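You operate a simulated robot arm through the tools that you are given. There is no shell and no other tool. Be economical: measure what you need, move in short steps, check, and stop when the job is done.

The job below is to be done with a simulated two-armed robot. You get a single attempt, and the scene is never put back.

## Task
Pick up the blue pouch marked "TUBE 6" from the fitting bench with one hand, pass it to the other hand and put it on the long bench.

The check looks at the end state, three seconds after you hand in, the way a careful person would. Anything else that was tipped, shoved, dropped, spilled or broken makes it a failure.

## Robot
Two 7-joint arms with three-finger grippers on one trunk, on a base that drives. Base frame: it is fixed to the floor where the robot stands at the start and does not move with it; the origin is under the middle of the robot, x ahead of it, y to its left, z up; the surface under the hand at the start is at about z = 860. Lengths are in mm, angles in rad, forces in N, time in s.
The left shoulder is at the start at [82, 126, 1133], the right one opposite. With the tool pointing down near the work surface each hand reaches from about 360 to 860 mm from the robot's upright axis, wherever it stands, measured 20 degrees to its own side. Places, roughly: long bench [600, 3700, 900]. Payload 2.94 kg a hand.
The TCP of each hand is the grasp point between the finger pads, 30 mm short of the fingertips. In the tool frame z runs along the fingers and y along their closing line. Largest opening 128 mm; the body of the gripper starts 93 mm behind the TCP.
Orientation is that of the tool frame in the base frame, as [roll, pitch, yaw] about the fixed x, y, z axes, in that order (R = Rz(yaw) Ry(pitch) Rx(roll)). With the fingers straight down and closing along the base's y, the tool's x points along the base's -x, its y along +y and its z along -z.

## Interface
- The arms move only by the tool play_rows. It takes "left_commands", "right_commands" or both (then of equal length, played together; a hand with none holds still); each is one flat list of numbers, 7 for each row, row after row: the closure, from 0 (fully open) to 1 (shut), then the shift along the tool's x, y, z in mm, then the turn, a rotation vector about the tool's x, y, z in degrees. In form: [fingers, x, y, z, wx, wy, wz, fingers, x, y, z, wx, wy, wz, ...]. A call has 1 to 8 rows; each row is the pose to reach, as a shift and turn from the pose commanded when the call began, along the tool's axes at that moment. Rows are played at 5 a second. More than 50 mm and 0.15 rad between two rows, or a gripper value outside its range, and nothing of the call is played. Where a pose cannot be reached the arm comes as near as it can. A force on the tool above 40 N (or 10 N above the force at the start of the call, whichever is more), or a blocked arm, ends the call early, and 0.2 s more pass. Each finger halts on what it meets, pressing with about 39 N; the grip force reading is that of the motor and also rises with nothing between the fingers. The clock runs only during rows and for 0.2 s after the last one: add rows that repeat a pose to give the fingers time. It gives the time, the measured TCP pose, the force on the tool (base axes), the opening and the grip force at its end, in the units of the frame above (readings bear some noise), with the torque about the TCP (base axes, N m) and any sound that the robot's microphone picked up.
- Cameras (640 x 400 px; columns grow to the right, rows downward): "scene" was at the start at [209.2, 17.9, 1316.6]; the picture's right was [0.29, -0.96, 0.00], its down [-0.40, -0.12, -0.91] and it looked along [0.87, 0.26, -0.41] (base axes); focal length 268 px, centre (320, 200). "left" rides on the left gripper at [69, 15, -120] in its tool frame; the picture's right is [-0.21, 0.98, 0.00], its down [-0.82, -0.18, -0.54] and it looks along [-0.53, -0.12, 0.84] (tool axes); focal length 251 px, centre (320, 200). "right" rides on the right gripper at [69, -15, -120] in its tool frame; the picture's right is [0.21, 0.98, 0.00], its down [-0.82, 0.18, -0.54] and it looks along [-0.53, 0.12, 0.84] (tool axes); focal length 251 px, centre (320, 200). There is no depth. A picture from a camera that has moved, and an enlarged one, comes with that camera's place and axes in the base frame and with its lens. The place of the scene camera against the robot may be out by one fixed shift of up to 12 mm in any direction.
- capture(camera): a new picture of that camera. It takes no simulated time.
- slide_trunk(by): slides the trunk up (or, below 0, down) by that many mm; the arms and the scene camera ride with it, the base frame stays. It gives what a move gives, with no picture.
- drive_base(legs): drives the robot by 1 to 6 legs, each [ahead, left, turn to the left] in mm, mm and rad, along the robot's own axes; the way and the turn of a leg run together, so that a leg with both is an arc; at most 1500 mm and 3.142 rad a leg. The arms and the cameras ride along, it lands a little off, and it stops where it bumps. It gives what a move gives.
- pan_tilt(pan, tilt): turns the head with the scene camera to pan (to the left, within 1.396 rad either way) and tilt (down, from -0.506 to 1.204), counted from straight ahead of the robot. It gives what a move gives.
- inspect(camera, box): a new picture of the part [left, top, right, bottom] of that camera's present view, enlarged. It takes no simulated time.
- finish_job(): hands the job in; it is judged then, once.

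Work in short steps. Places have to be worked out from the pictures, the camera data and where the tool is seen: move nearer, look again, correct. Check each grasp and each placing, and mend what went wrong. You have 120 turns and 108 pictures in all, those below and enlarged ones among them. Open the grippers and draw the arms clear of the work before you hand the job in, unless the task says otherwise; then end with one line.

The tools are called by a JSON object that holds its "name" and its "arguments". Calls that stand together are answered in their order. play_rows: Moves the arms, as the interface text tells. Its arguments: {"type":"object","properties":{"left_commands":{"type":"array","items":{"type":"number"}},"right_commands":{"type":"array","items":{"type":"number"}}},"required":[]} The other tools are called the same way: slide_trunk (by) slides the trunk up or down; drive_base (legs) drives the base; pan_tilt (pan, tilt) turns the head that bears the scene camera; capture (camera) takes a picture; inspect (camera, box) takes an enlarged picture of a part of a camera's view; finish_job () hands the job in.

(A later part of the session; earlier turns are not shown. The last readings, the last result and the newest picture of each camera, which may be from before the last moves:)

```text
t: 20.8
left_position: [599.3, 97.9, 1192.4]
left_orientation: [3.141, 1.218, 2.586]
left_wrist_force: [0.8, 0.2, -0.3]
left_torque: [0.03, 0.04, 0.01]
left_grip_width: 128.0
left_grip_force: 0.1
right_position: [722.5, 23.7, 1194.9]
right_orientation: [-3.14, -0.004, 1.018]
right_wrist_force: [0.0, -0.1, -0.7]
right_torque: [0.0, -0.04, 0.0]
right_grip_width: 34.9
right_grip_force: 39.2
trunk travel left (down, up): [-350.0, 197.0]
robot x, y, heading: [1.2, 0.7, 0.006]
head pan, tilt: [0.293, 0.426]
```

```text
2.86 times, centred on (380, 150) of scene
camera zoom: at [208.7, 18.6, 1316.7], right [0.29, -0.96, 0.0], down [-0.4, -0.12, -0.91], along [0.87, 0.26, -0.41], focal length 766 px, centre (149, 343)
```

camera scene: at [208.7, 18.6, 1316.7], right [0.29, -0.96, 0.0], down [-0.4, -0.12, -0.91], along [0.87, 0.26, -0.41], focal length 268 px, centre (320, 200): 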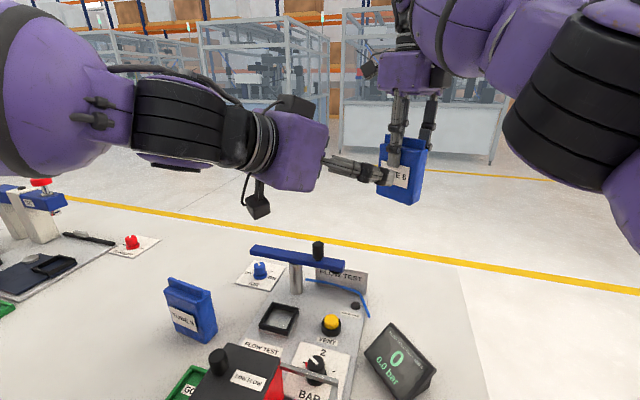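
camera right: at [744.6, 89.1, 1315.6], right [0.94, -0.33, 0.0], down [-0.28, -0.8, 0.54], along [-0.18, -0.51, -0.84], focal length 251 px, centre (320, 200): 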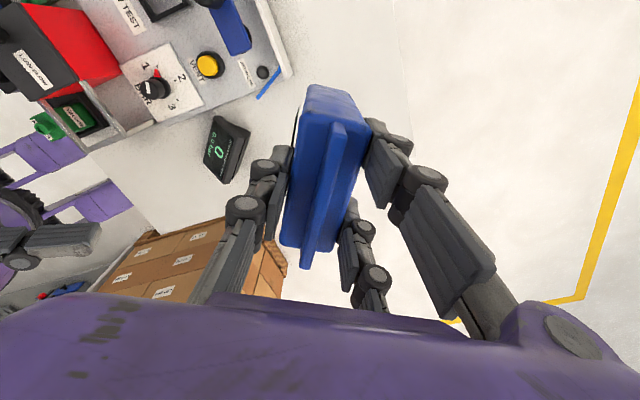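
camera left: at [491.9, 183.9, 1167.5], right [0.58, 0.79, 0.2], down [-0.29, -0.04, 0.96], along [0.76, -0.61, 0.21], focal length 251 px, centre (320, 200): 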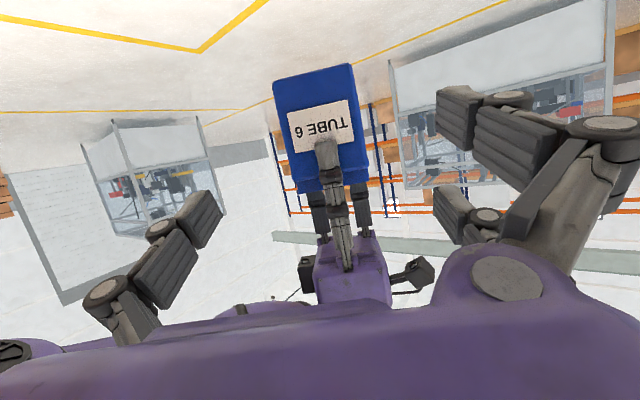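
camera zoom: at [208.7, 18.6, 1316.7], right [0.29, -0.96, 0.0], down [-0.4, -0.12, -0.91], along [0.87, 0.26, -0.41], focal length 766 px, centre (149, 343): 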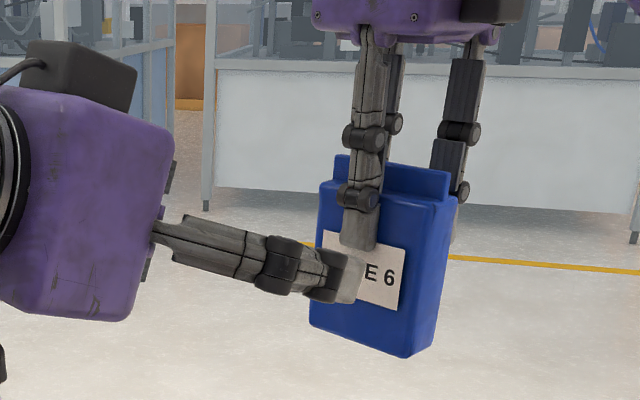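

Pouch sits centred, about 3 mm higher than assumed. I advance 130 mm along the tool axis, shifted up 3 mm, fingers open.

{"name": "play_rows", "arguments": {"left_commands": [0, -3, 0, 40, 0, 0, 0, 0, -3, 0, 75, 0, 0, 0, 0, -3, 0, 105, 0, 0, 0, 0, -3, 0, 129, 0, 0, 0, 0, -3, 0, 129, 0, 0, 0]}}

{"name": "capture", "arguments": {"camera": "left"}}

{"name": "inspect", "arguments": {"camera": "scene", "box": [300, 60, 480, 240]}}

{"name": "capture", "arguments": {"camera": "right"}}

```text
t: 22.0
left_position: [704.3, 33.8, 1151.2]
left_orientation: [-3.14, 1.218, 2.584]
left_wrist_force: [-0.3, -0.5, 0.7]
left_torque: [0.02, 0.03, 0.0]
left_grip_width: 128.0
left_grip_force: 0.1
right_position: [721.7, 23.4, 1195.9]
right_orientation: [-3.14, -0.003, 1.017]
right_wrist_force: [-1.2, -0.1, -0.2]
right_torque: [-0.03, 0.0, 0.0]
right_grip_width: 35.4
right_grip_force: 39.3
trunk travel left (down, up): [-350.0, 197.0]
robot x, y, heading: [0.6, -0.2, 0.006]
head pan, tilt: [0.293, 0.426]
```

```text
70 pictures are left
camera left: at [596.0, 119.2, 1126.8], right [0.58, 0.79, 0.2], down [-0.29, -0.04, 0.96], along [0.76, -0.61, 0.21], focal length 251 px, centre (320, 200)
```

left: 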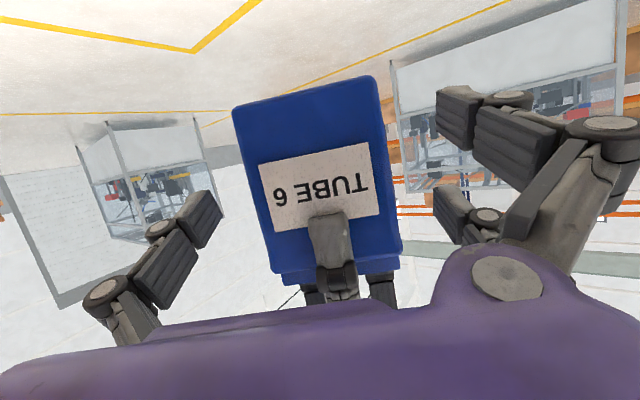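

```text
2.22 times, centred on (390, 150) of scene
camera zoom: at [208.6, 18.2, 1316.8], right [0.29, -0.96, 0.0], down [-0.4, -0.12, -0.91], along [0.87, 0.26, -0.41], focal length 596 px, centre (164, 311)
```

zoom: 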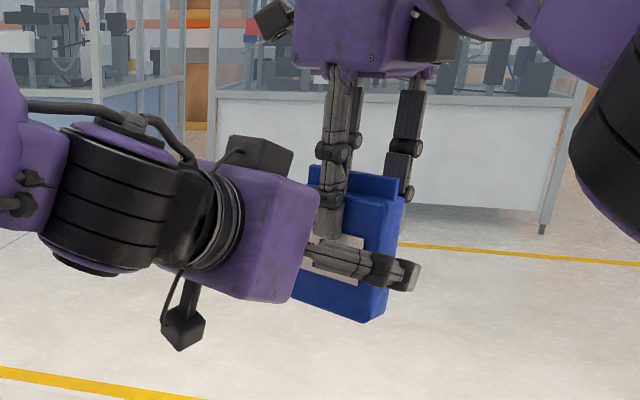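

```text
68 pictures are left
camera right: at [744.5, 88.7, 1315.8], right [0.94, -0.33, 0.0], down [-0.28, -0.8, 0.54], along [-0.18, -0.51, -0.84], focal length 251 px, centre (320, 200)
```

right: 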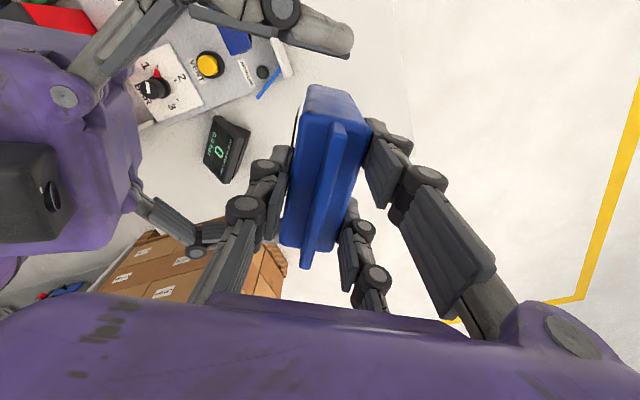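

Position is good (pouch bottom ≈51 below the axis, fingertips short of the right hand's rear digits). I close the left fingers.

{"name": "play_rows", "arguments": {"left_commands": [0.15, 0, 0, 0, 0, 0, 0, 0.3, 0, 0, 0, 0, 0, 0, 0.45, 0, 0, 0, 0, 0, 0, 0.6, 0, 0, 0, 0, 0, 0, 0.6, 0, 0, 0, 0, 0, 0]}}

{"name": "capture", "arguments": {"camera": "left"}}

{"name": "inspect", "arguments": {"camera": "scene", "box": [300, 60, 480, 240]}}

{"name": "capture", "arguments": {"camera": "right"}}

```text
t: 23.2
left_position: [704.5, 32.6, 1151.5]
left_orientation: [3.142, 1.219, 2.585]
left_wrist_force: [-5.2, -1.5, 0.3]
left_torque: [-0.19, 0.02, -0.14]
left_grip_width: 84.1
left_grip_force: 39.2
right_position: [722.5, 22.4, 1195.1]
right_orientation: [-3.14, -0.004, 1.016]
right_wrist_force: [6.3, -0.2, -0.4]
right_torque: [0.16, -0.28, 0.02]
right_grip_width: 35.0
right_grip_force: 38.6
trunk travel left (down, up): [-350.0, 197.0]
robot x, y, heading: [2.3, 2.1, -0.001]
head pan, tilt: [0.293, 0.426]
```

```text
67 pictures are left
camera left: at [596.2, 118.9, 1126.6], right [0.58, 0.79, 0.2], down [-0.28, -0.04, 0.96], along [0.76, -0.61, 0.2], focal length 251 px, centre (320, 200)
```

left: 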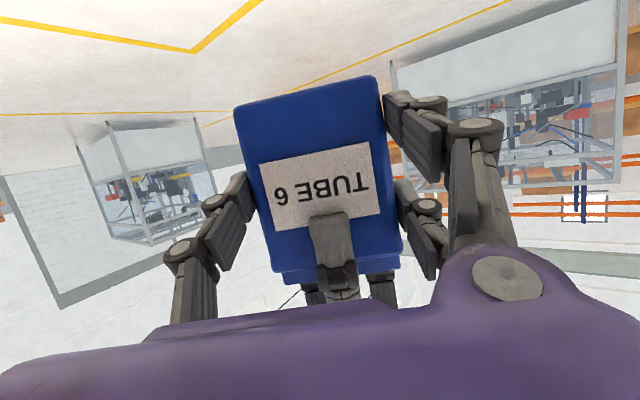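

```text
2.22 times, centred on (390, 150) of scene
camera zoom: at [209.3, 17.8, 1316.6], right [0.29, -0.96, 0.0], down [-0.4, -0.12, -0.91], along [0.87, 0.26, -0.41], focal length 596 px, centre (164, 311)
```

zoom: 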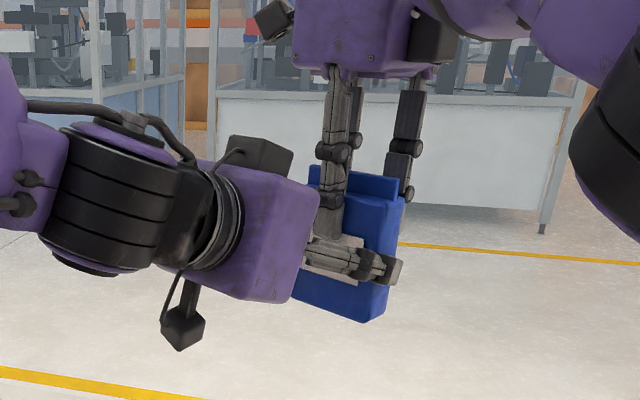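

```text
65 pictures are left
camera right: at [745.4, 88.2, 1315.3], right [0.94, -0.33, 0.0], down [-0.28, -0.8, 0.54], along [-0.18, -0.51, -0.84], focal length 251 px, centre (320, 200)
```

right: 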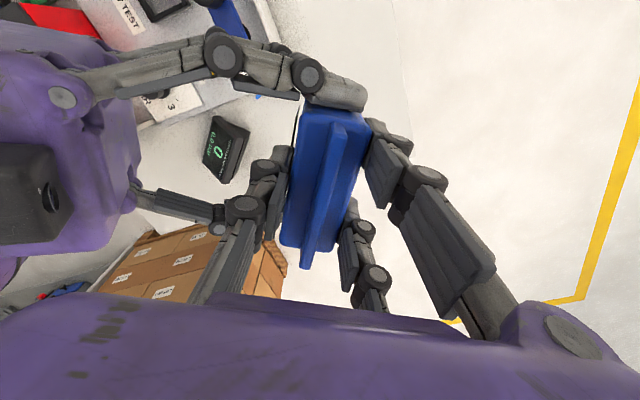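

Grip reads 84 mm, a bit over my 78 estimate; I zoom to see whether the left fingers truly press the pouch and not the right hand's digits.

{"name": "inspect", "arguments": {"camera": "right", "box": [250, 60, 430, 260]}}

{"name": "inspect", "arguments": {"camera": "left", "box": [200, 60, 460, 300]}}

```text
2.00 times, centred on (340, 160) of right
camera zoom: at [745.4, 88.2, 1315.3], right [0.94, -0.33, 0.0], down [-0.28, -0.8, 0.54], along [-0.18, -0.51, -0.84], focal length 503 px, centre (280, 280)
```

zoom: 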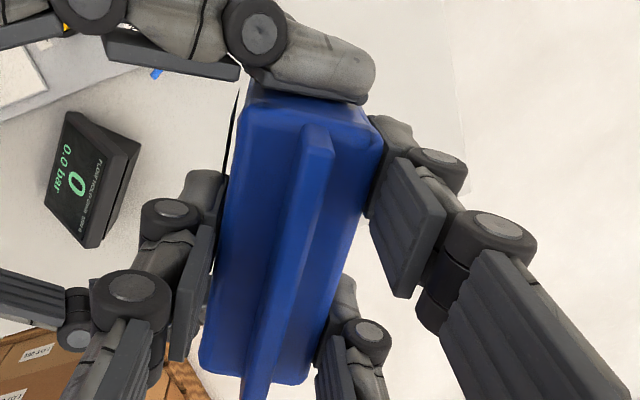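

```text
1.67 times, centred on (330, 180) of left
camera zoom: at [596.2, 118.9, 1126.6], right [0.58, 0.79, 0.2], down [-0.28, -0.04, 0.96], along [0.76, -0.61, 0.2], focal length 419 px, centre (303, 233)
```

zoom: 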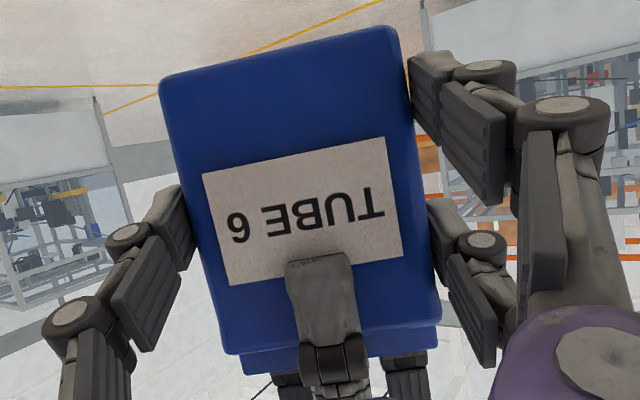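

Looks like contact, but to be sure I reopen, back the left hand off 8 mm (clear of the right digits) and re-close: if it still reads 84, that's the pouch's own width.

{"name": "play_rows", "arguments": {"left_commands": [0.15, 0, 0, 0, 0, 0, 0, 0.15, 0, 0, -8, 0, 0, 0, 0.3, 0, 0, -8, 0, 0, 0, 0.45, 0, 0, -8, 0, 0, 0, 0.6, 0, 0, -8, 0, 0, 0, 0.6, 0, 0, -8, 0, 0, 0]}}

```text
t: 24.6
left_position: [697.8, 38.2, 1153.9]
left_orientation: [-3.141, 1.218, 2.585]
left_wrist_force: [-8.2, -1.4, 2.8]
left_torque: [-0.26, 0.02, -0.25]
left_grip_width: 84.3
left_grip_force: 39.1
right_position: [723.8, 22.0, 1194.8]
right_orientation: [-3.138, -0.004, 1.017]
right_wrist_force: [8.7, 1.1, -2.8]
right_torque: [0.28, -0.4, 0.08]
right_grip_width: 35.0
right_grip_force: 39.2
trunk travel left (down, up): [-350.0, 197.0]
robot x, y, heading: [1.9, -1.0, 0.002]
head pan, tilt: [0.293, 0.426]
```

Same width, so it is gripping the pouch itself. I go back to the deeper position and re-grip there.

{"name": "play_rows", "arguments": {"left_commands": [0.15, 0, 0, 0, 0, 0, 0, 0.15, 0, -1, 8, 0, 0, 0, 0.3, 0, -1, 8, 0, 0, 0, 0.45, 0, -1, 8, 0, 0, 0, 0.7, 0, -1, 8, 0, 0, 0, 0.7, 0, -1, 8, 0, 0, 0]}}

```text
t: 26.0
left_position: [704.3, 33.3, 1150.3]
left_orientation: [-3.14, 1.219, 2.586]
left_wrist_force: [-1.7, 0.5, 0.7]
left_torque: [-0.05, 0.04, -0.06]
left_grip_width: 84.2
left_grip_force: 38.8
right_position: [722.4, 22.3, 1195.2]
right_orientation: [-3.14, -0.004, 1.016]
right_wrist_force: [1.6, -0.3, 0.1]
right_torque: [0.01, -0.12, 0.04]
right_grip_width: 34.8
right_grip_force: 39.2
trunk travel left (down, up): [-350.0, 197.0]
robot x, y, heading: [-1.8, 2.0, 0.001]
head pan, tilt: [0.293, 0.426]
```

Left grip is firm with little internal force. I open the right hand slightly, just enough to free the pouch, and check it stays.

{"name": "play_rows", "arguments": {"right_commands": [0.7, 0, 0, 0, 0, 0, 0, 0.6, 0, 0, 0, 0, 0, 0, 0.5, 0, 0, 0, 0, 0, 0, 0.5, 0, 0, 0, 0, 0, 0]}}

{"name": "inspect", "arguments": {"camera": "scene", "box": [300, 60, 480, 240]}}

{"name": "capture", "arguments": {"camera": "right"}}

```text
t: 27.0
left_position: [703.1, 32.7, 1150.0]
left_orientation: [-3.141, 1.218, 2.586]
left_wrist_force: [0.1, 0.6, -0.1]
left_torque: [0.01, 0.02, 0.01]
left_grip_width: 84.2
left_grip_force: 39.1
right_position: [723.7, 22.7, 1194.9]
right_orientation: [-3.141, -0.004, 1.018]
right_wrist_force: [-0.5, 0.1, -0.3]
right_torque: [0.02, -0.01, -0.04]
right_grip_width: 63.8
right_grip_force: 0.0
trunk travel left (down, up): [-350.0, 197.0]
robot x, y, heading: [1.6, 0.5, 0.003]
head pan, tilt: [0.293, 0.426]
```

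```text
2.22 times, centred on (390, 150) of scene
camera zoom: at [209.3, 17.9, 1316.6], right [0.29, -0.96, 0.0], down [-0.4, -0.12, -0.91], along [0.87, 0.26, -0.41], focal length 596 px, centre (164, 311)
```

zoom: 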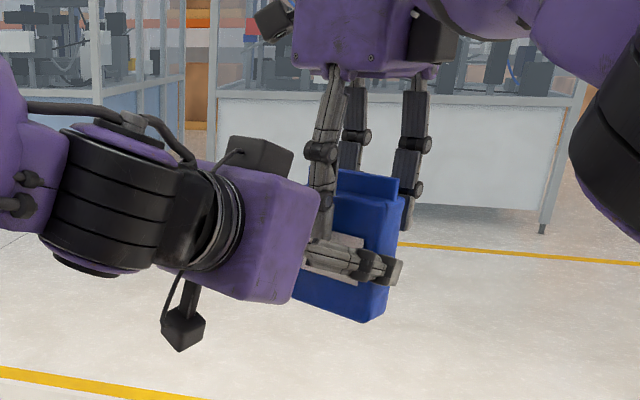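

```text
61 pictures are left
camera right: at [745.2, 88.3, 1315.4], right [0.94, -0.33, 0.0], down [-0.28, -0.8, 0.54], along [-0.18, -0.51, -0.84], focal length 251 px, centre (320, 200)
```

right: 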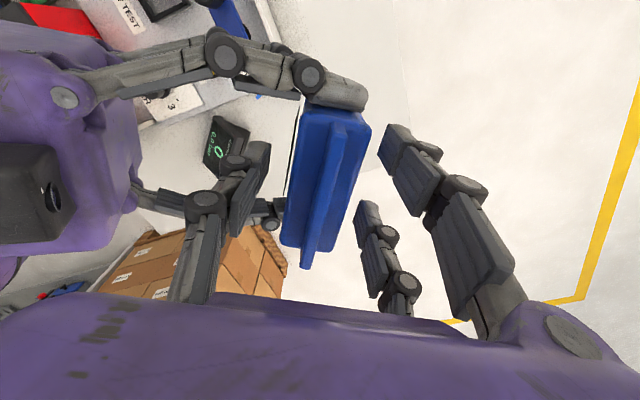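

The left hand holds the pouch alone. I raise the right hand straight up 120 mm.

{"name": "play_rows", "arguments": {"right_commands": [0.5, 0, 0, -30, 0, 0, 0, 0.5, 0, 0, -70, 0, 0, 0, 0.5, 0, 0, -110, 0, 0, 0, 0.5, 0, 0, -125, 0, 0, 0, 0.5, 0, 0, -125, 0, 0, 0]}}

{"name": "capture", "arguments": {"camera": "scene"}}

```text
t: 28.2
left_position: [704.6, 31.5, 1149.6]
left_orientation: [3.14, 1.217, 2.585]
left_wrist_force: [-0.1, -0.5, 0.3]
left_torque: [0.03, 0.0, 0.0]
left_grip_width: 84.2
left_grip_force: 39.2
right_position: [686.0, 12.6, 1266.4]
right_orientation: [-3.137, 0.001, 1.016]
right_wrist_force: [-0.4, -0.3, 0.3]
right_torque: [0.02, -0.02, 0.01]
right_grip_width: 64.1
right_grip_force: 0.1
right hand out of reach, approached as far as the arm can: row 1, 2, 3, 4, 5
trunk travel left (down, up): [-350.0, 197.0]
robot x, y, heading: [1.9, -0.3, 0.002]
head pan, tilt: [0.293, 0.426]
```

```text
60 pictures are left
camera scene: at [212.6, 7.7, 1328.8], right [0.18, -0.98, 0.0], down [-0.29, -0.05, -0.96], along [0.94, 0.17, -0.29], focal length 268 px, centre (320, 200)
```

scene: 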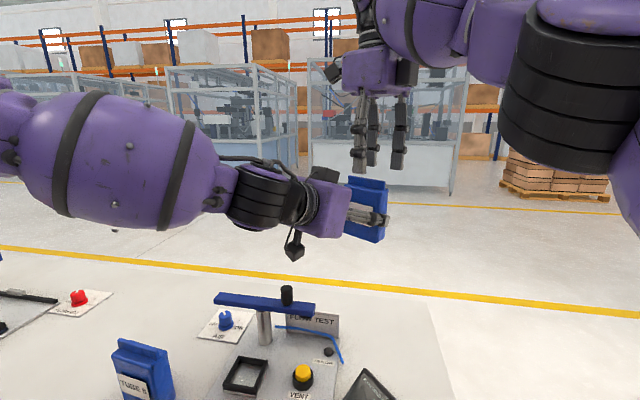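

Right hand is above the pouch (limited by reach but clear). I draw it away to the right and slightly back.

{"name": "play_rows", "arguments": {"right_commands": [0.5, -40, 2, 0, 0, 0, 0, 0.5, -80, 6, 0, 0, 0, 0, 0.5, -120, 10, 0, 0, 0, 0, 0.5, -160, 14, 0, 0, 0, 0, 0.5, -200, 18, 0, 0, 0, 0, 0.5, -223, 20, 0, 0, 0, 0, 0.5, -223, 20, 0, 0, 0, 0]}}

{"name": "pan_tilt", "arguments": {"pan": 0.3, "tilt": 0.4}}

{"name": "capture", "arguments": {"camera": "scene"}}

```text
t: 29.8
left_position: [705.4, 34.2, 1149.8]
left_orientation: [3.14, 1.218, 2.589]
left_wrist_force: [0.6, -0.3, 1.2]
left_torque: [-0.05, -0.01, -0.03]
left_grip_width: 83.9
left_grip_force: 39.3
right_position: [584.5, -187.3, 1269.4]
right_orientation: [-3.14, -0.002, 1.018]
right_wrist_force: [0.5, -0.7, -0.5]
right_torque: [0.01, 0.02, 0.02]
right_grip_width: 64.0
right_grip_force: 0.1
trunk travel left (down, up): [-350.0, 197.0]
robot x, y, heading: [-1.7, -0.3, -0.006]
head pan, tilt: [0.293, 0.426]
```

```text
t: 30.4
left_position: [705.3, 33.6, 1150.6]
left_orientation: [-3.141, 1.217, 2.584]
left_wrist_force: [0.2, -0.6, 0.4]
left_torque: [-0.03, 0.04, -0.01]
left_grip_width: 84.1
left_grip_force: 38.6
right_position: [583.8, -186.5, 1269.7]
right_orientation: [-3.139, -0.004, 1.018]
right_wrist_force: [0.8, -0.2, 1.0]
right_torque: [0.03, 0.0, 0.0]
right_grip_width: 63.9
right_grip_force: 0.0
trunk travel left (down, up): [-350.0, 197.0]
robot x, y, heading: [-0.6, -0.2, 0.002]
head pan, tilt: [0.3, 0.4]
```

```text
59 pictures are left
camera scene: at [209.4, 18.6, 1319.0], right [0.3, -0.96, 0.0], down [-0.37, -0.12, -0.92], along [0.88, 0.27, -0.39], focal length 268 px, centre (320, 200)
```

scene: 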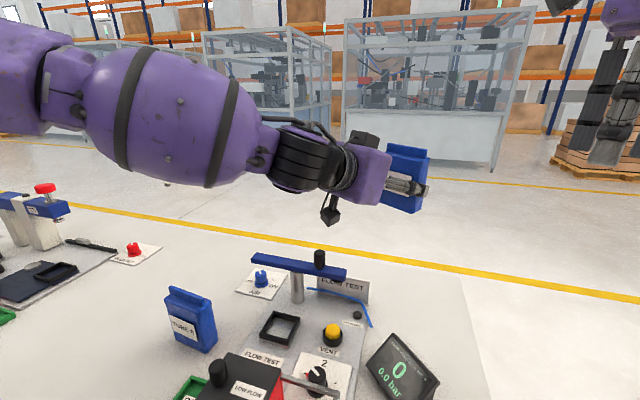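

Pouch is securely in the left hand and the bench is undisturbed. I look left toward the long bench.

{"name": "pan_tilt", "arguments": {"pan": 1.39, "tilt": 0.25}}

{"name": "capture", "arguments": {"camera": "scene"}}

```text
t: 31.8
left_position: [704.9, 34.1, 1150.2]
left_orientation: [-3.141, 1.219, 2.586]
left_wrist_force: [-0.3, 0.4, 0.6]
left_torque: [-0.01, 0.0, 0.01]
left_grip_width: 84.0
left_grip_force: 38.9
right_position: [582.5, -186.8, 1269.5]
right_orientation: [-3.141, -0.004, 1.02]
right_wrist_force: [-1.4, 0.1, -0.1]
right_torque: [0.0, 0.04, -0.01]
right_grip_width: 63.9
right_grip_force: 0.1
trunk travel left (down, up): [-350.0, 197.0]
robot x, y, heading: [-1.0, 1.8, 0.003]
head pan, tilt: [1.389, 0.25]
```

```text
58 pictures are left
camera scene: at [137.9, 83.0, 1333.0], right [0.98, -0.18, 0.0], down [-0.04, -0.24, -0.97], along [0.18, 0.95, -0.25], focal length 268 px, centre (320, 200)
```

scene: 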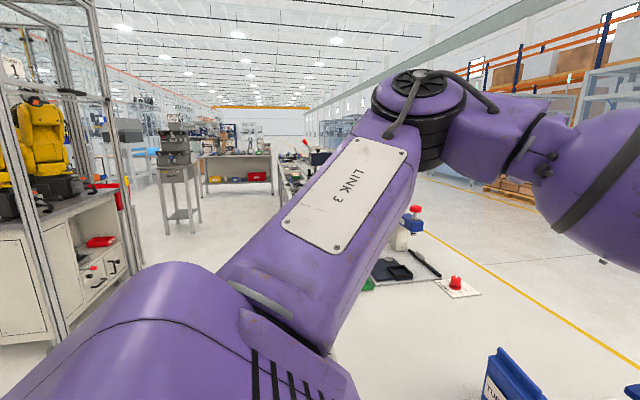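

The long bench should be near pixel (305,166), partly hidden by the arm. Zooming in.

{"name": "inspect", "arguments": {"camera": "scene", "box": [180, 110, 360, 230]}}

```text
3.33 times, centred on (270, 170) of scene
camera zoom: at [137.9, 83.0, 1333.0], right [0.98, -0.18, 0.0], down [-0.04, -0.24, -0.97], along [0.18, 0.95, -0.25], focal length 894 px, centre (487, 300)
```

zoom: 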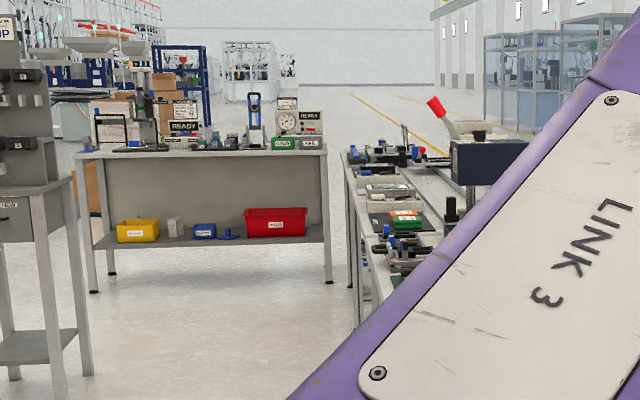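

The bench runs along y with its front edge near x≈260, cluttered, parallel to this one. I back up 320 mm, then turn left to face along the aisle.

{"name": "drive_base", "arguments": {"legs": [[-320, 0, 0], [0, 0, 1.571]]}}

{"name": "pan_tilt", "arguments": {"pan": 0, "tilt": 0.3}}

{"name": "capture", "arguments": {"camera": "scene"}}

```text
t: 37.7
left_position: [-348.9, 704.4, 1151.2]
left_orientation: [3.14, 1.219, -2.136]
left_wrist_force: [0.1, 0.3, -1.4]
left_torque: [-0.02, -0.01, 0.05]
left_grip_width: 84.1
left_grip_force: 39.1
right_position: [-128.4, 582.6, 1268.7]
right_orientation: [-3.138, -0.004, 2.579]
right_wrist_force: [0.5, 0.3, -1.2]
right_torque: [0.0, 0.01, 0.03]
right_grip_width: 63.8
right_grip_force: 0.0
trunk travel left (down, up): [-350.0, 197.0]
robot x, y, heading: [-323.1, -1.4, 1.562]
head pan, tilt: [1.389, 0.25]
```

```text
t: 39.2
left_position: [-348.6, 706.0, 1151.8]
left_orientation: [3.141, 1.219, -2.135]
left_wrist_force: [0.4, 0.4, -2.0]
left_torque: [-0.02, 0.02, 0.0]
left_grip_width: 84.1
left_grip_force: 39.5
right_position: [-128.1, 582.0, 1268.6]
right_orientation: [-3.141, -0.003, 2.58]
right_wrist_force: [0.3, -0.1, -0.1]
right_torque: [0.0, 0.02, 0.01]
right_grip_width: 64.3
right_grip_force: 0.1
trunk travel left (down, up): [-350.0, 197.0]
robot x, y, heading: [-321.7, -0.4, 1.565]
head pan, tilt: [0.0, 0.3]
```

```text
56 pictures are left
camera scene: at [-322.4, 208.7, 1328.3], right [1.0, -0.01, 0.0], down [0.0, -0.3, -0.96], along [0.01, 0.96, -0.3], focal length 268 px, centre (320, 200)
```

scene: 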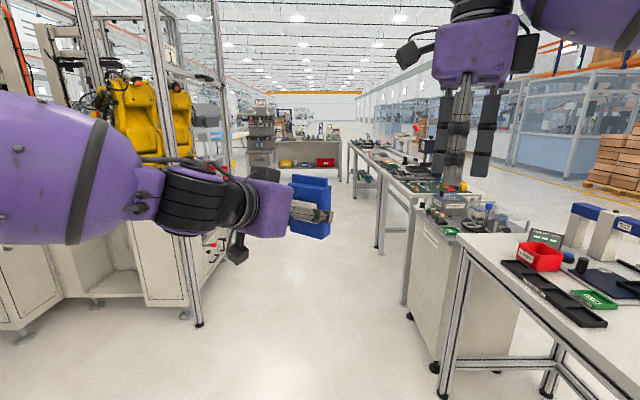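

Aisle is clear: enclosure post at x≈-1150 on the left, benches at x>250 on the right. I drive 2600 ahead in two legs, easing slightly right, then look.

{"name": "drive_base", "arguments": {"legs": [[1300, -40, 0], [1300, 0, 0]]}}

{"name": "capture", "arguments": {"camera": "scene"}}

```text
t: 52.0
left_position: [-309.6, 3312.1, 1150.5]
left_orientation: [3.141, 1.219, -2.112]
left_wrist_force: [0.1, 0.0, -0.5]
left_torque: [0.01, 0.01, -0.01]
left_grip_width: 83.9
left_grip_force: 39.4
right_position: [-87.7, 3196.0, 1269.4]
right_orientation: [-3.139, -0.003, 2.6]
right_wrist_force: [-0.4, 0.0, -0.1]
right_torque: [-0.01, 0.0, 0.0]
right_grip_width: 64.0
right_grip_force: 0.1
trunk travel left (down, up): [-350.0, 197.0]
robot x, y, heading: [-264.5, 2604.9, 1.587]
head pan, tilt: [0.0, 0.3]
```

```text
55 pictures are left
camera scene: at [-273.2, 2816.8, 1328.3], right [1.0, 0.01, 0.0], down [0.0, -0.3, -0.96], along [-0.01, 0.96, -0.3], focal length 268 px, centre (320, 200)
```

scene: 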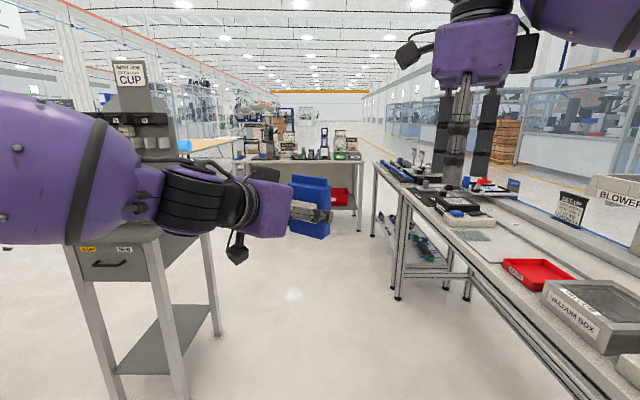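

Point (600,3700,900) falls on a clear patch of the bench at right, behind the red tray. I pan the head toward it.

{"name": "pan_tilt", "arguments": {"pan": -0.8, "tilt": 0.45}}

{"name": "capture", "arguments": {"camera": "scene"}}

```text
t: 53.1
left_position: [-309.1, 3311.5, 1151.0]
left_orientation: [-3.14, 1.219, -2.114]
left_wrist_force: [0.0, -0.2, -1.1]
left_torque: [0.0, -0.01, -0.02]
left_grip_width: 84.3
left_grip_force: 38.9
right_position: [-86.8, 3193.7, 1269.8]
right_orientation: [-3.141, -0.002, 2.6]
right_wrist_force: [0.3, -0.9, 0.1]
right_torque: [0.0, 0.01, -0.03]
right_grip_width: 63.9
right_grip_force: 0.0
trunk travel left (down, up): [-350.0, 197.0]
robot x, y, heading: [-266.7, 2614.5, 1.587]
head pan, tilt: [-0.799, 0.45]
```

```text
54 pictures are left
camera scene: at [-207.0, 2788.5, 1314.4], right [0.71, -0.71, 0.0], down [-0.31, -0.31, -0.9], along [0.64, 0.64, -0.44], focal length 268 px, centre (320, 200)
```

scene: 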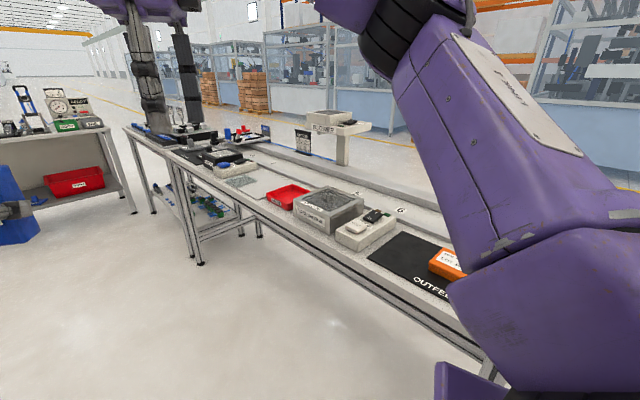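

Zooming on the bench around pixel (305,167).

{"name": "inspect", "arguments": {"camera": "scene", "box": [140, 100, 480, 310]}}

```text
1.88 times, centred on (310, 205) of scene
camera zoom: at [-207.0, 2788.5, 1314.4], right [0.71, -0.71, 0.0], down [-0.31, -0.31, -0.9], along [0.64, 0.64, -0.44], focal length 505 px, centre (339, 191)
```

zoom: 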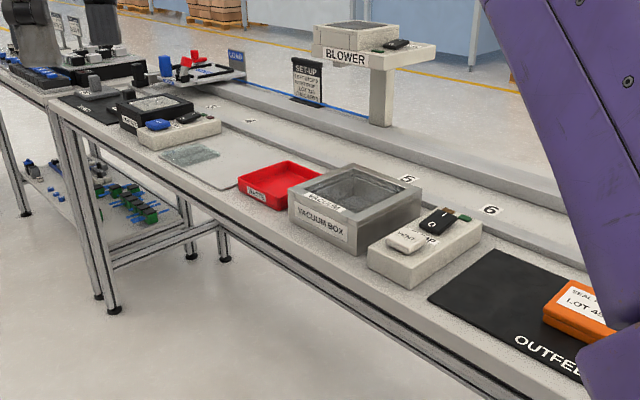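

Front strip spans x≈200–465 with a clear lane behind it. I drive on 900 mm with 80 mm left, then turn right to face the bench.

{"name": "drive_base", "arguments": {"legs": [[900, 80, 0], [0, 0, -1.587]]}}

{"name": "pan_tilt", "arguments": {"pan": 0.15, "tilt": 0.75}}

{"name": "capture", "arguments": {"camera": "scene"}}

```text
t: 61.7
left_position: [344.2, 3578.7, 1151.5]
left_orientation: [-3.141, 1.219, 2.617]
left_wrist_force: [0.3, 0.0, -0.1]
left_torque: [-0.01, 0.02, -0.01]
left_grip_width: 84.1
left_grip_force: 39.2
right_position: [231.8, 3353.8, 1270.1]
right_orientation: [-3.139, -0.002, 1.046]
right_wrist_force: [0.2, 1.2, 0.9]
right_torque: [0.03, 0.02, -0.02]
right_grip_width: 64.2
right_grip_force: 0.0
trunk travel left (down, up): [-350.0, 197.0]
robot x, y, heading: [-358.6, 3528.5, 0.032]
head pan, tilt: [-0.799, 0.45]
```

```text
t: 62.9
left_position: [344.6, 3576.7, 1149.8]
left_orientation: [3.141, 1.217, 2.616]
left_wrist_force: [0.2, 0.1, 0.3]
left_torque: [-0.01, 0.02, -0.03]
left_grip_width: 84.2
left_grip_force: 38.9
right_position: [230.6, 3354.3, 1269.0]
right_orientation: [-3.138, -0.003, 1.048]
right_wrist_force: [-1.3, 0.2, 0.4]
right_torque: [-0.03, 0.0, -0.01]
right_grip_width: 63.8
right_grip_force: 0.1
trunk travel left (down, up): [-350.0, 197.0]
robot x, y, heading: [-360.7, 3529.8, 0.031]
head pan, tilt: [0.15, 0.75]
```

```text
52 pictures are left
camera scene: at [-154.7, 3484.6, 1304.2], right [-0.38, -0.92, 0.0], down [-0.49, 0.2, -0.85], along [0.78, -0.32, -0.53], focal length 268 px, centre (320, 200)
```

scene: 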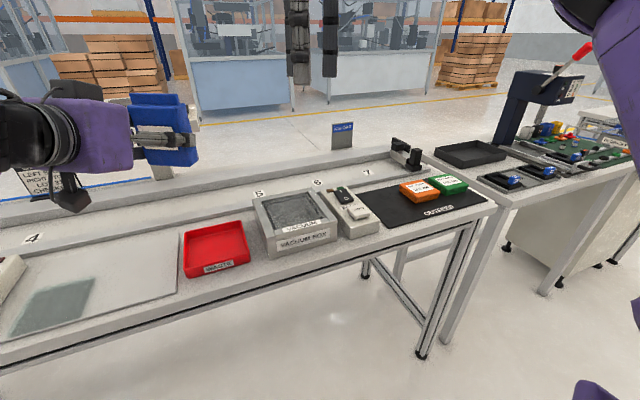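

The head view now shows the bench: tray at y≈3470–3600, glass sheet left of it, and a clear lane behind (x≈434–652). I zoom to judge the lane surface.

{"name": "inspect", "arguments": {"camera": "scene", "box": [0, 150, 300, 350]}}

{"name": "pan_tilt", "arguments": {"pan": 0.75, "tilt": 0.75}}

{"name": "capture", "arguments": {"camera": "scene"}}

```text
2.00 times, centred on (150, 250) of scene
camera zoom: at [-154.7, 3484.6, 1304.2], right [-0.38, -0.92, 0.0], down [-0.49, 0.2, -0.85], along [0.78, -0.32, -0.53], focal length 536 px, centre (660, 100)
```

zoom: 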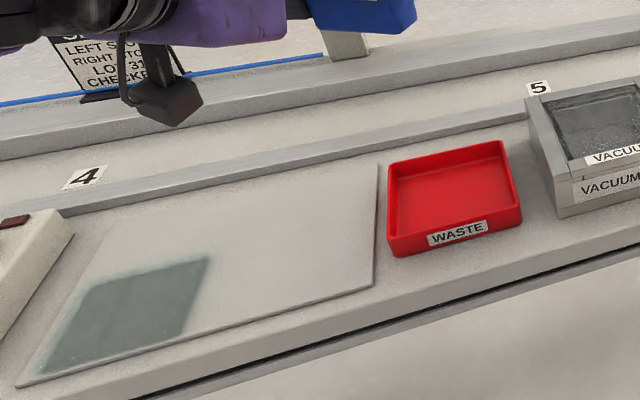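

```text
t: 63.9
left_position: [345.1, 3578.5, 1150.5]
left_orientation: [-3.141, 1.221, 2.617]
left_wrist_force: [0.1, 0.1, -1.0]
left_torque: [0.01, -0.01, 0.01]
left_grip_width: 84.1
left_grip_force: 39.5
right_position: [231.0, 3354.0, 1269.7]
right_orientation: [-3.14, -0.005, 1.047]
right_wrist_force: [0.3, -0.1, 0.1]
right_torque: [0.0, -0.01, -0.03]
right_grip_width: 63.9
right_grip_force: 0.1
trunk travel left (down, up): [-350.0, 197.0]
robot x, y, heading: [-360.8, 3525.1, 0.034]
head pan, tilt: [0.75, 0.75]
```

```text
50 pictures are left
camera scene: at [-154.8, 3484.5, 1303.9], right [-0.38, -0.92, 0.0], down [-0.49, 0.21, -0.84], along [0.78, -0.32, -0.54], focal length 268 px, centre (320, 200)
```

scene: 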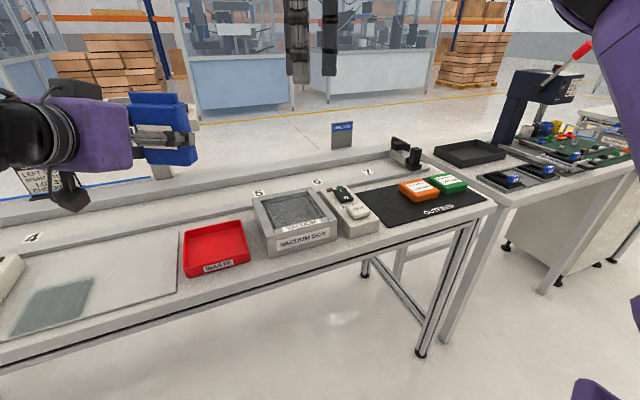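

The head's left turn is blocked by the arm, and there is a ridge between front strip and lane. I look with the right-hand camera from above.

{"name": "capture", "arguments": {"camera": "right"}}

{"name": "capture", "arguments": {"camera": "left"}}

```text
49 pictures are left
camera right: at [250.9, 3420.5, 1390.0], right [0.95, -0.3, 0.0], down [-0.25, -0.8, 0.54], along [-0.16, -0.51, -0.84], focal length 251 px, centre (320, 200)
```

right: 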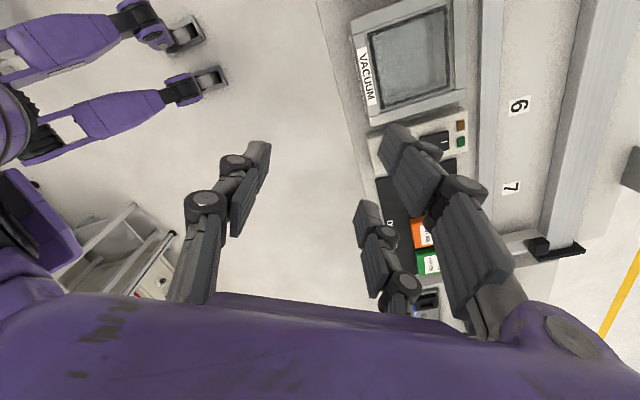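

```text
48 pictures are left
camera left: at [234.1, 3660.5, 1126.2], right [0.55, 0.81, 0.2], down [-0.28, -0.04, 0.96], along [0.78, -0.59, 0.2], focal length 251 px, centre (320, 200)
```

left: 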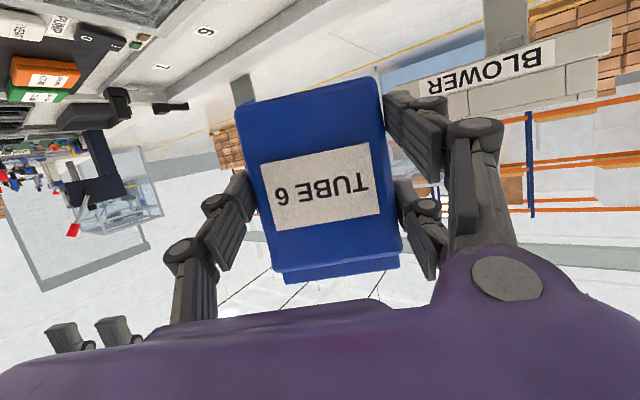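

I zoom on the lane's right end in the head view, where the rail profile is visible.

{"name": "inspect", "arguments": {"camera": "scene", "box": [240, 120, 500, 280]}}

{"name": "inspect", "arguments": {"camera": "right", "box": [330, 0, 640, 260]}}

```text
2.46 times, centred on (370, 200) of scene
camera zoom: at [-154.8, 3484.5, 1303.9], right [-0.38, -0.92, 0.0], down [-0.49, 0.21, -0.84], along [0.78, -0.32, -0.54], focal length 660 px, centre (197, 200)
```

zoom: 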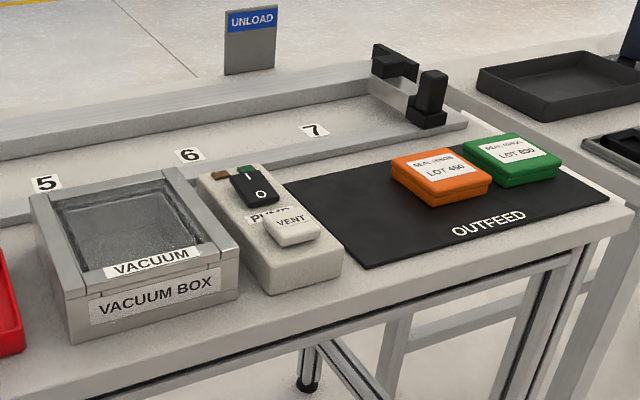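

```text
1.54 times, centred on (485, 130) of right
camera zoom: at [250.9, 3420.5, 1390.0], right [0.95, -0.3, 0.0], down [-0.25, -0.8, 0.54], along [-0.16, -0.51, -0.84], focal length 387 px, centre (66, 308)
```

zoom: 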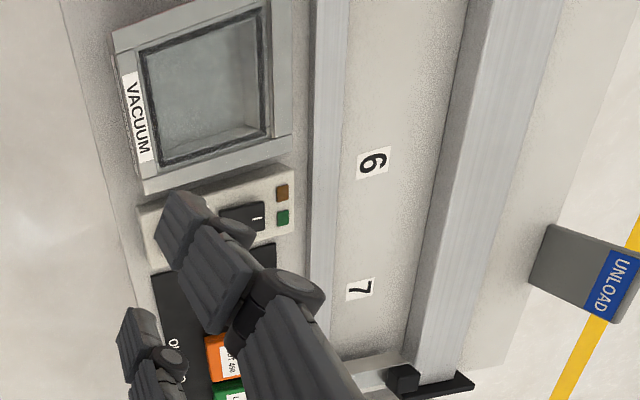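

The lane between the rails (x≈530–651, flat bench surface) is the clear spot; I'll set the pouch at about (590, 3770), away from the blower. First I turn the left hand to point straight ahead while shifting it 110 to the left.

{"name": "play_rows", "arguments": {"left_commands": [0.7, 3.8, 19, -10.3, -5.66, 0, -2.06, 0.7, 7.6, 38, -20.7, -11.3, 0, -4.12, 0.7, 11.3, 57, -31, -17, 0, -6.2, 0.7, 15.1, 76, -41.4, -22.6, 0, -8.2, 0.7, 18.9, 95.3, -51.7, -28.3, 0, -10.3, 0.7, 18.9, 95.3, -51.7, -28.3, 0, -10.3]}}

{"name": "capture", "arguments": {"camera": "scene"}}

```text
t: 65.3
left_position: [347.3, 3688.6, 1152.7]
left_orientation: [3.135, 1.218, 3.138]
left_wrist_force: [-0.9, -0.5, -1.7]
left_torque: [0.04, 0.05, -0.02]
left_grip_width: 84.3
left_grip_force: 39.2
right_position: [229.7, 3354.3, 1269.9]
right_orientation: [-3.138, -0.005, 1.047]
right_wrist_force: [-0.1, -0.3, -0.3]
right_torque: [-0.02, 0.01, -0.01]
right_grip_width: 63.9
right_grip_force: 0.2
trunk travel left (down, up): [-350.0, 197.0]
robot x, y, heading: [-358.4, 3520.3, 0.031]
head pan, tilt: [0.75, 0.75]
```

```text
45 pictures are left
camera scene: at [-155.0, 3484.4, 1303.6], right [-0.38, -0.92, 0.0], down [-0.5, 0.21, -0.84], along [0.78, -0.32, -0.54], focal length 268 px, centre (320, 200)
```

scene: 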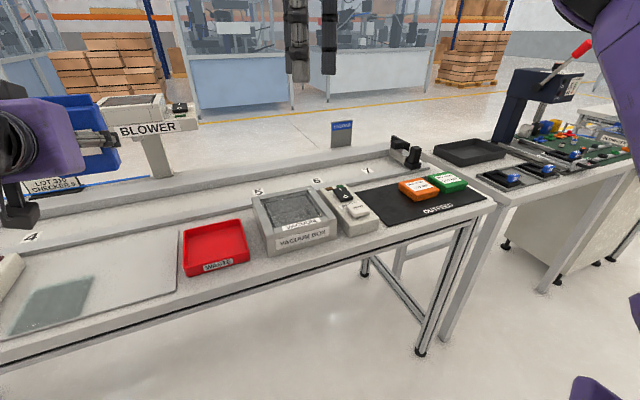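

The left hand points straight ahead now. I turn the right hand the other way so its camera can watch the target lane.

{"name": "play_rows", "arguments": {"right_commands": [0.5, 0, 0, 0, 0, 0, -8.5, 0.5, 0, 0, 0, 0, 0, -17, 0.5, 0, 0, 0, 0, 0, -25.5, 0.5, 0, 0, 0, 0, 0, -34, 0.5, 0, 0, 0, 0, 0, -42.5, 0.5, 0, 0, 0, 0, 0, -51, 0.5, 0, 0, 0, 0, 0, -59.5, 0.5, 0, 0, 0, 0, 0, -68]}}

{"name": "play_rows", "arguments": {"right_commands": [0.5, 0, 0, 0, 0, 0, -8.5, 0.5, 0, 0, 0, 0, 0, -17, 0.5, 0, 0, 0, 0, 0, -25.5, 0.5, 0, 0, 0, 0, 0, -34, 0.5, 0, 0, 0, 0, 0, -42.5, 0.5, 0, 0, 0, 0, 0, -51, 0.5, 0, 0, 0, 0, 0, -59.5, 0.5, 0, 0, 0, 0, 0, -68]}}

{"name": "capture", "arguments": {"camera": "right"}}

```text
t: 67.1
left_position: [346.2, 3687.8, 1152.2]
left_orientation: [3.135, 1.218, 3.137]
left_wrist_force: [-0.2, 0.0, -0.4]
left_torque: [0.0, 0.01, -0.01]
left_grip_width: 84.3
left_grip_force: 39.0
right_position: [231.0, 3354.5, 1269.8]
right_orientation: [3.137, -0.004, 2.236]
right_wrist_force: [0.4, -0.6, 0.6]
right_torque: [-0.02, 0.0, 0.01]
right_grip_width: 63.8
right_grip_force: 0.0
trunk travel left (down, up): [-350.0, 197.0]
robot x, y, heading: [-361.9, 3527.2, 0.032]
head pan, tilt: [0.75, 0.75]
```

```text
t: 68.9
left_position: [346.6, 3688.3, 1153.4]
left_orientation: [3.135, 1.219, 3.137]
left_wrist_force: [-0.2, 0.9, 0.0]
left_torque: [-0.01, 0.03, -0.01]
left_grip_width: 84.1
left_grip_force: 39.4
right_position: [231.0, 3354.6, 1269.2]
right_orientation: [3.138, 0.001, -2.86]
right_wrist_force: [0.5, 0.5, 0.5]
right_torque: [-0.04, -0.01, 0.01]
right_grip_width: 64.0
right_grip_force: 0.0
trunk travel left (down, up): [-350.0, 197.0]
robot x, y, heading: [-360.9, 3524.0, 0.025]
head pan, tilt: [0.75, 0.75]
```

```text
44 pictures are left
camera right: at [167.7, 3319.6, 1389.4], right [-0.48, 0.88, 0.0], down [0.74, 0.4, 0.54], along [0.47, 0.26, -0.84], focal length 251 px, centre (320, 200)
```

right: 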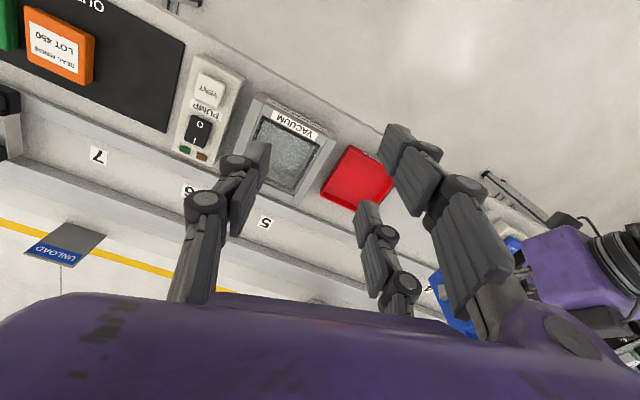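

The target area is hidden behind a finger; I shift the right hand 150 mm to the left for a clear line of sight.

{"name": "play_rows", "arguments": {"right_commands": [0.5, -12, 40, 0, 0, 0, 0, 0.5, -24, 80, 0, 0, 0, 0, 0.5, -35, 120, 0, 0, 0, 0, 0.5, -42, 144, 0, 0, 0, 0, 0.5, -42, 144, 0, 0, 0, 0]}}

{"name": "capture", "arguments": {"camera": "right"}}

```text
t: 70.1
left_position: [345.9, 3687.0, 1152.1]
left_orientation: [3.136, 1.218, 3.136]
left_wrist_force: [0.2, -0.1, -1.0]
left_torque: [-0.03, 0.04, 0.01]
left_grip_width: 84.1
left_grip_force: 39.0
right_position: [229.0, 3503.5, 1270.4]
right_orientation: [3.136, -0.001, -2.863]
right_wrist_force: [-0.7, 0.1, -0.2]
right_torque: [0.02, 0.04, 0.02]
right_grip_width: 63.9
right_grip_force: 0.1
trunk travel left (down, up): [-350.0, 197.0]
robot x, y, heading: [-359.7, 3519.2, 0.03]
head pan, tilt: [0.75, 0.75]
```

```text
43 pictures are left
camera right: at [167.1, 3468.7, 1390.7], right [-0.47, 0.88, 0.0], down [0.74, 0.4, 0.54], along [0.48, 0.26, -0.84], focal length 251 px, centre (320, 200)
```

right: 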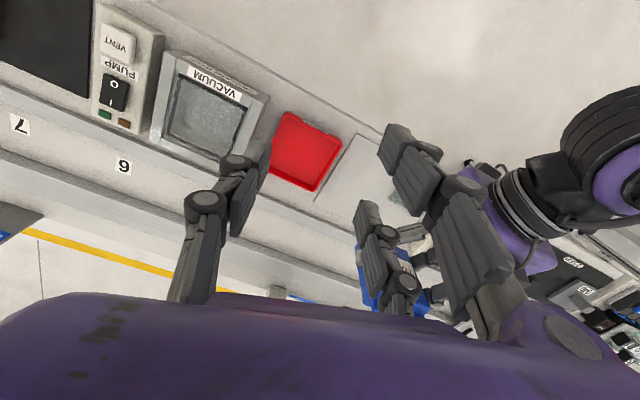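

Zooming for positions of tray, glass edge and rails.

{"name": "inspect", "arguments": {"camera": "right", "box": [230, 90, 400, 310]}}

```text
1.82 times, centred on (315, 200) of right
camera zoom: at [167.1, 3468.7, 1390.7], right [-0.47, 0.88, 0.0], down [0.74, 0.4, 0.54], along [0.48, 0.26, -0.84], focal length 457 px, centre (329, 200)
```

zoom: 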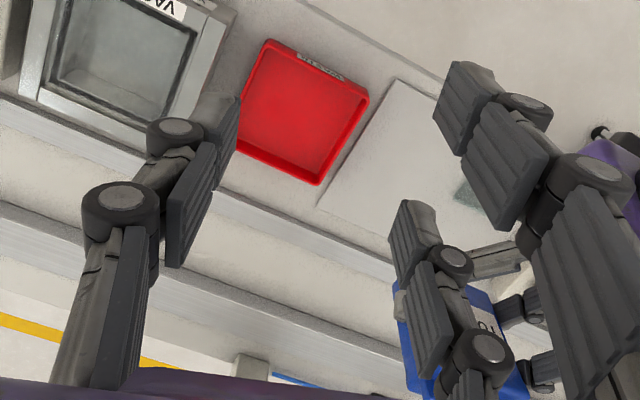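

Lane measured at x≈525–635; target pouch centre (582, 3757). I drive 216 ahead and 64 left at the present height.

{"name": "drive_base", "arguments": {"legs": [[216, 64, 0]]}}

{"name": "capture", "arguments": {"camera": "right"}}

{"name": "capture", "arguments": {"camera": "scene"}}

```text
t: 71.8
left_position: [558.2, 3760.1, 1153.0]
left_orientation: [3.138, 1.219, 3.137]
left_wrist_force: [0.2, -0.3, -0.2]
left_torque: [-0.03, -0.01, -0.03]
left_grip_width: 84.0
left_grip_force: 38.8
right_position: [442.6, 3575.5, 1271.0]
right_orientation: [3.139, 0.003, -2.861]
right_wrist_force: [0.0, -0.2, 0.2]
right_torque: [0.0, 0.04, 0.04]
right_grip_width: 64.0
right_grip_force: 0.1
trunk travel left (down, up): [-350.0, 197.0]
robot x, y, heading: [-148.0, 3591.6, 0.027]
head pan, tilt: [0.75, 0.75]
```

```text
41 pictures are left
camera right: at [378.9, 3540.5, 1391.0], right [-0.48, 0.88, 0.0], down [0.74, 0.4, 0.54], along [0.48, 0.26, -0.84], focal length 251 px, centre (320, 200)
```

right: 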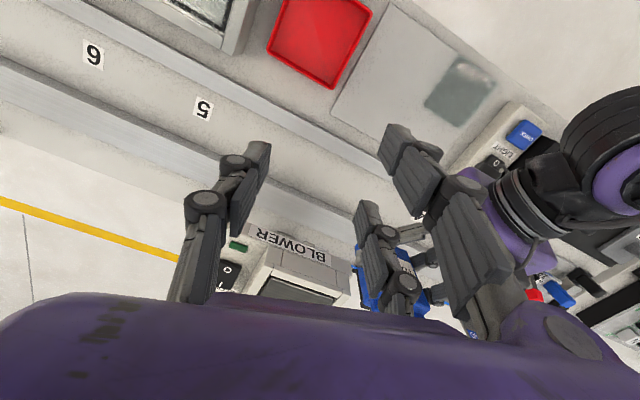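

```text
40 pictures are left
camera scene: at [57.0, 3558.7, 1300.2], right [-0.35, -0.94, 0.0], down [-0.54, 0.2, -0.82], along [0.77, -0.29, -0.57], focal length 268 px, centre (320, 200)
```

scene: 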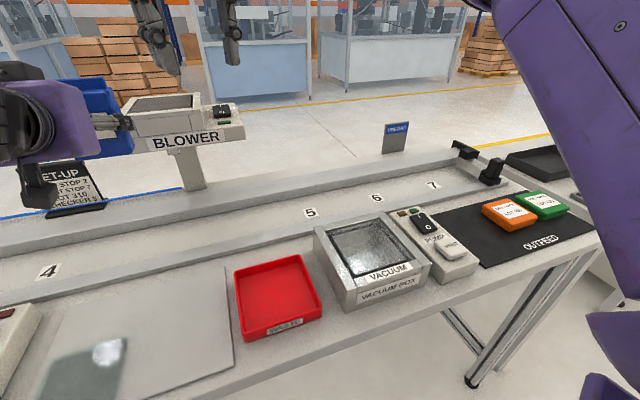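

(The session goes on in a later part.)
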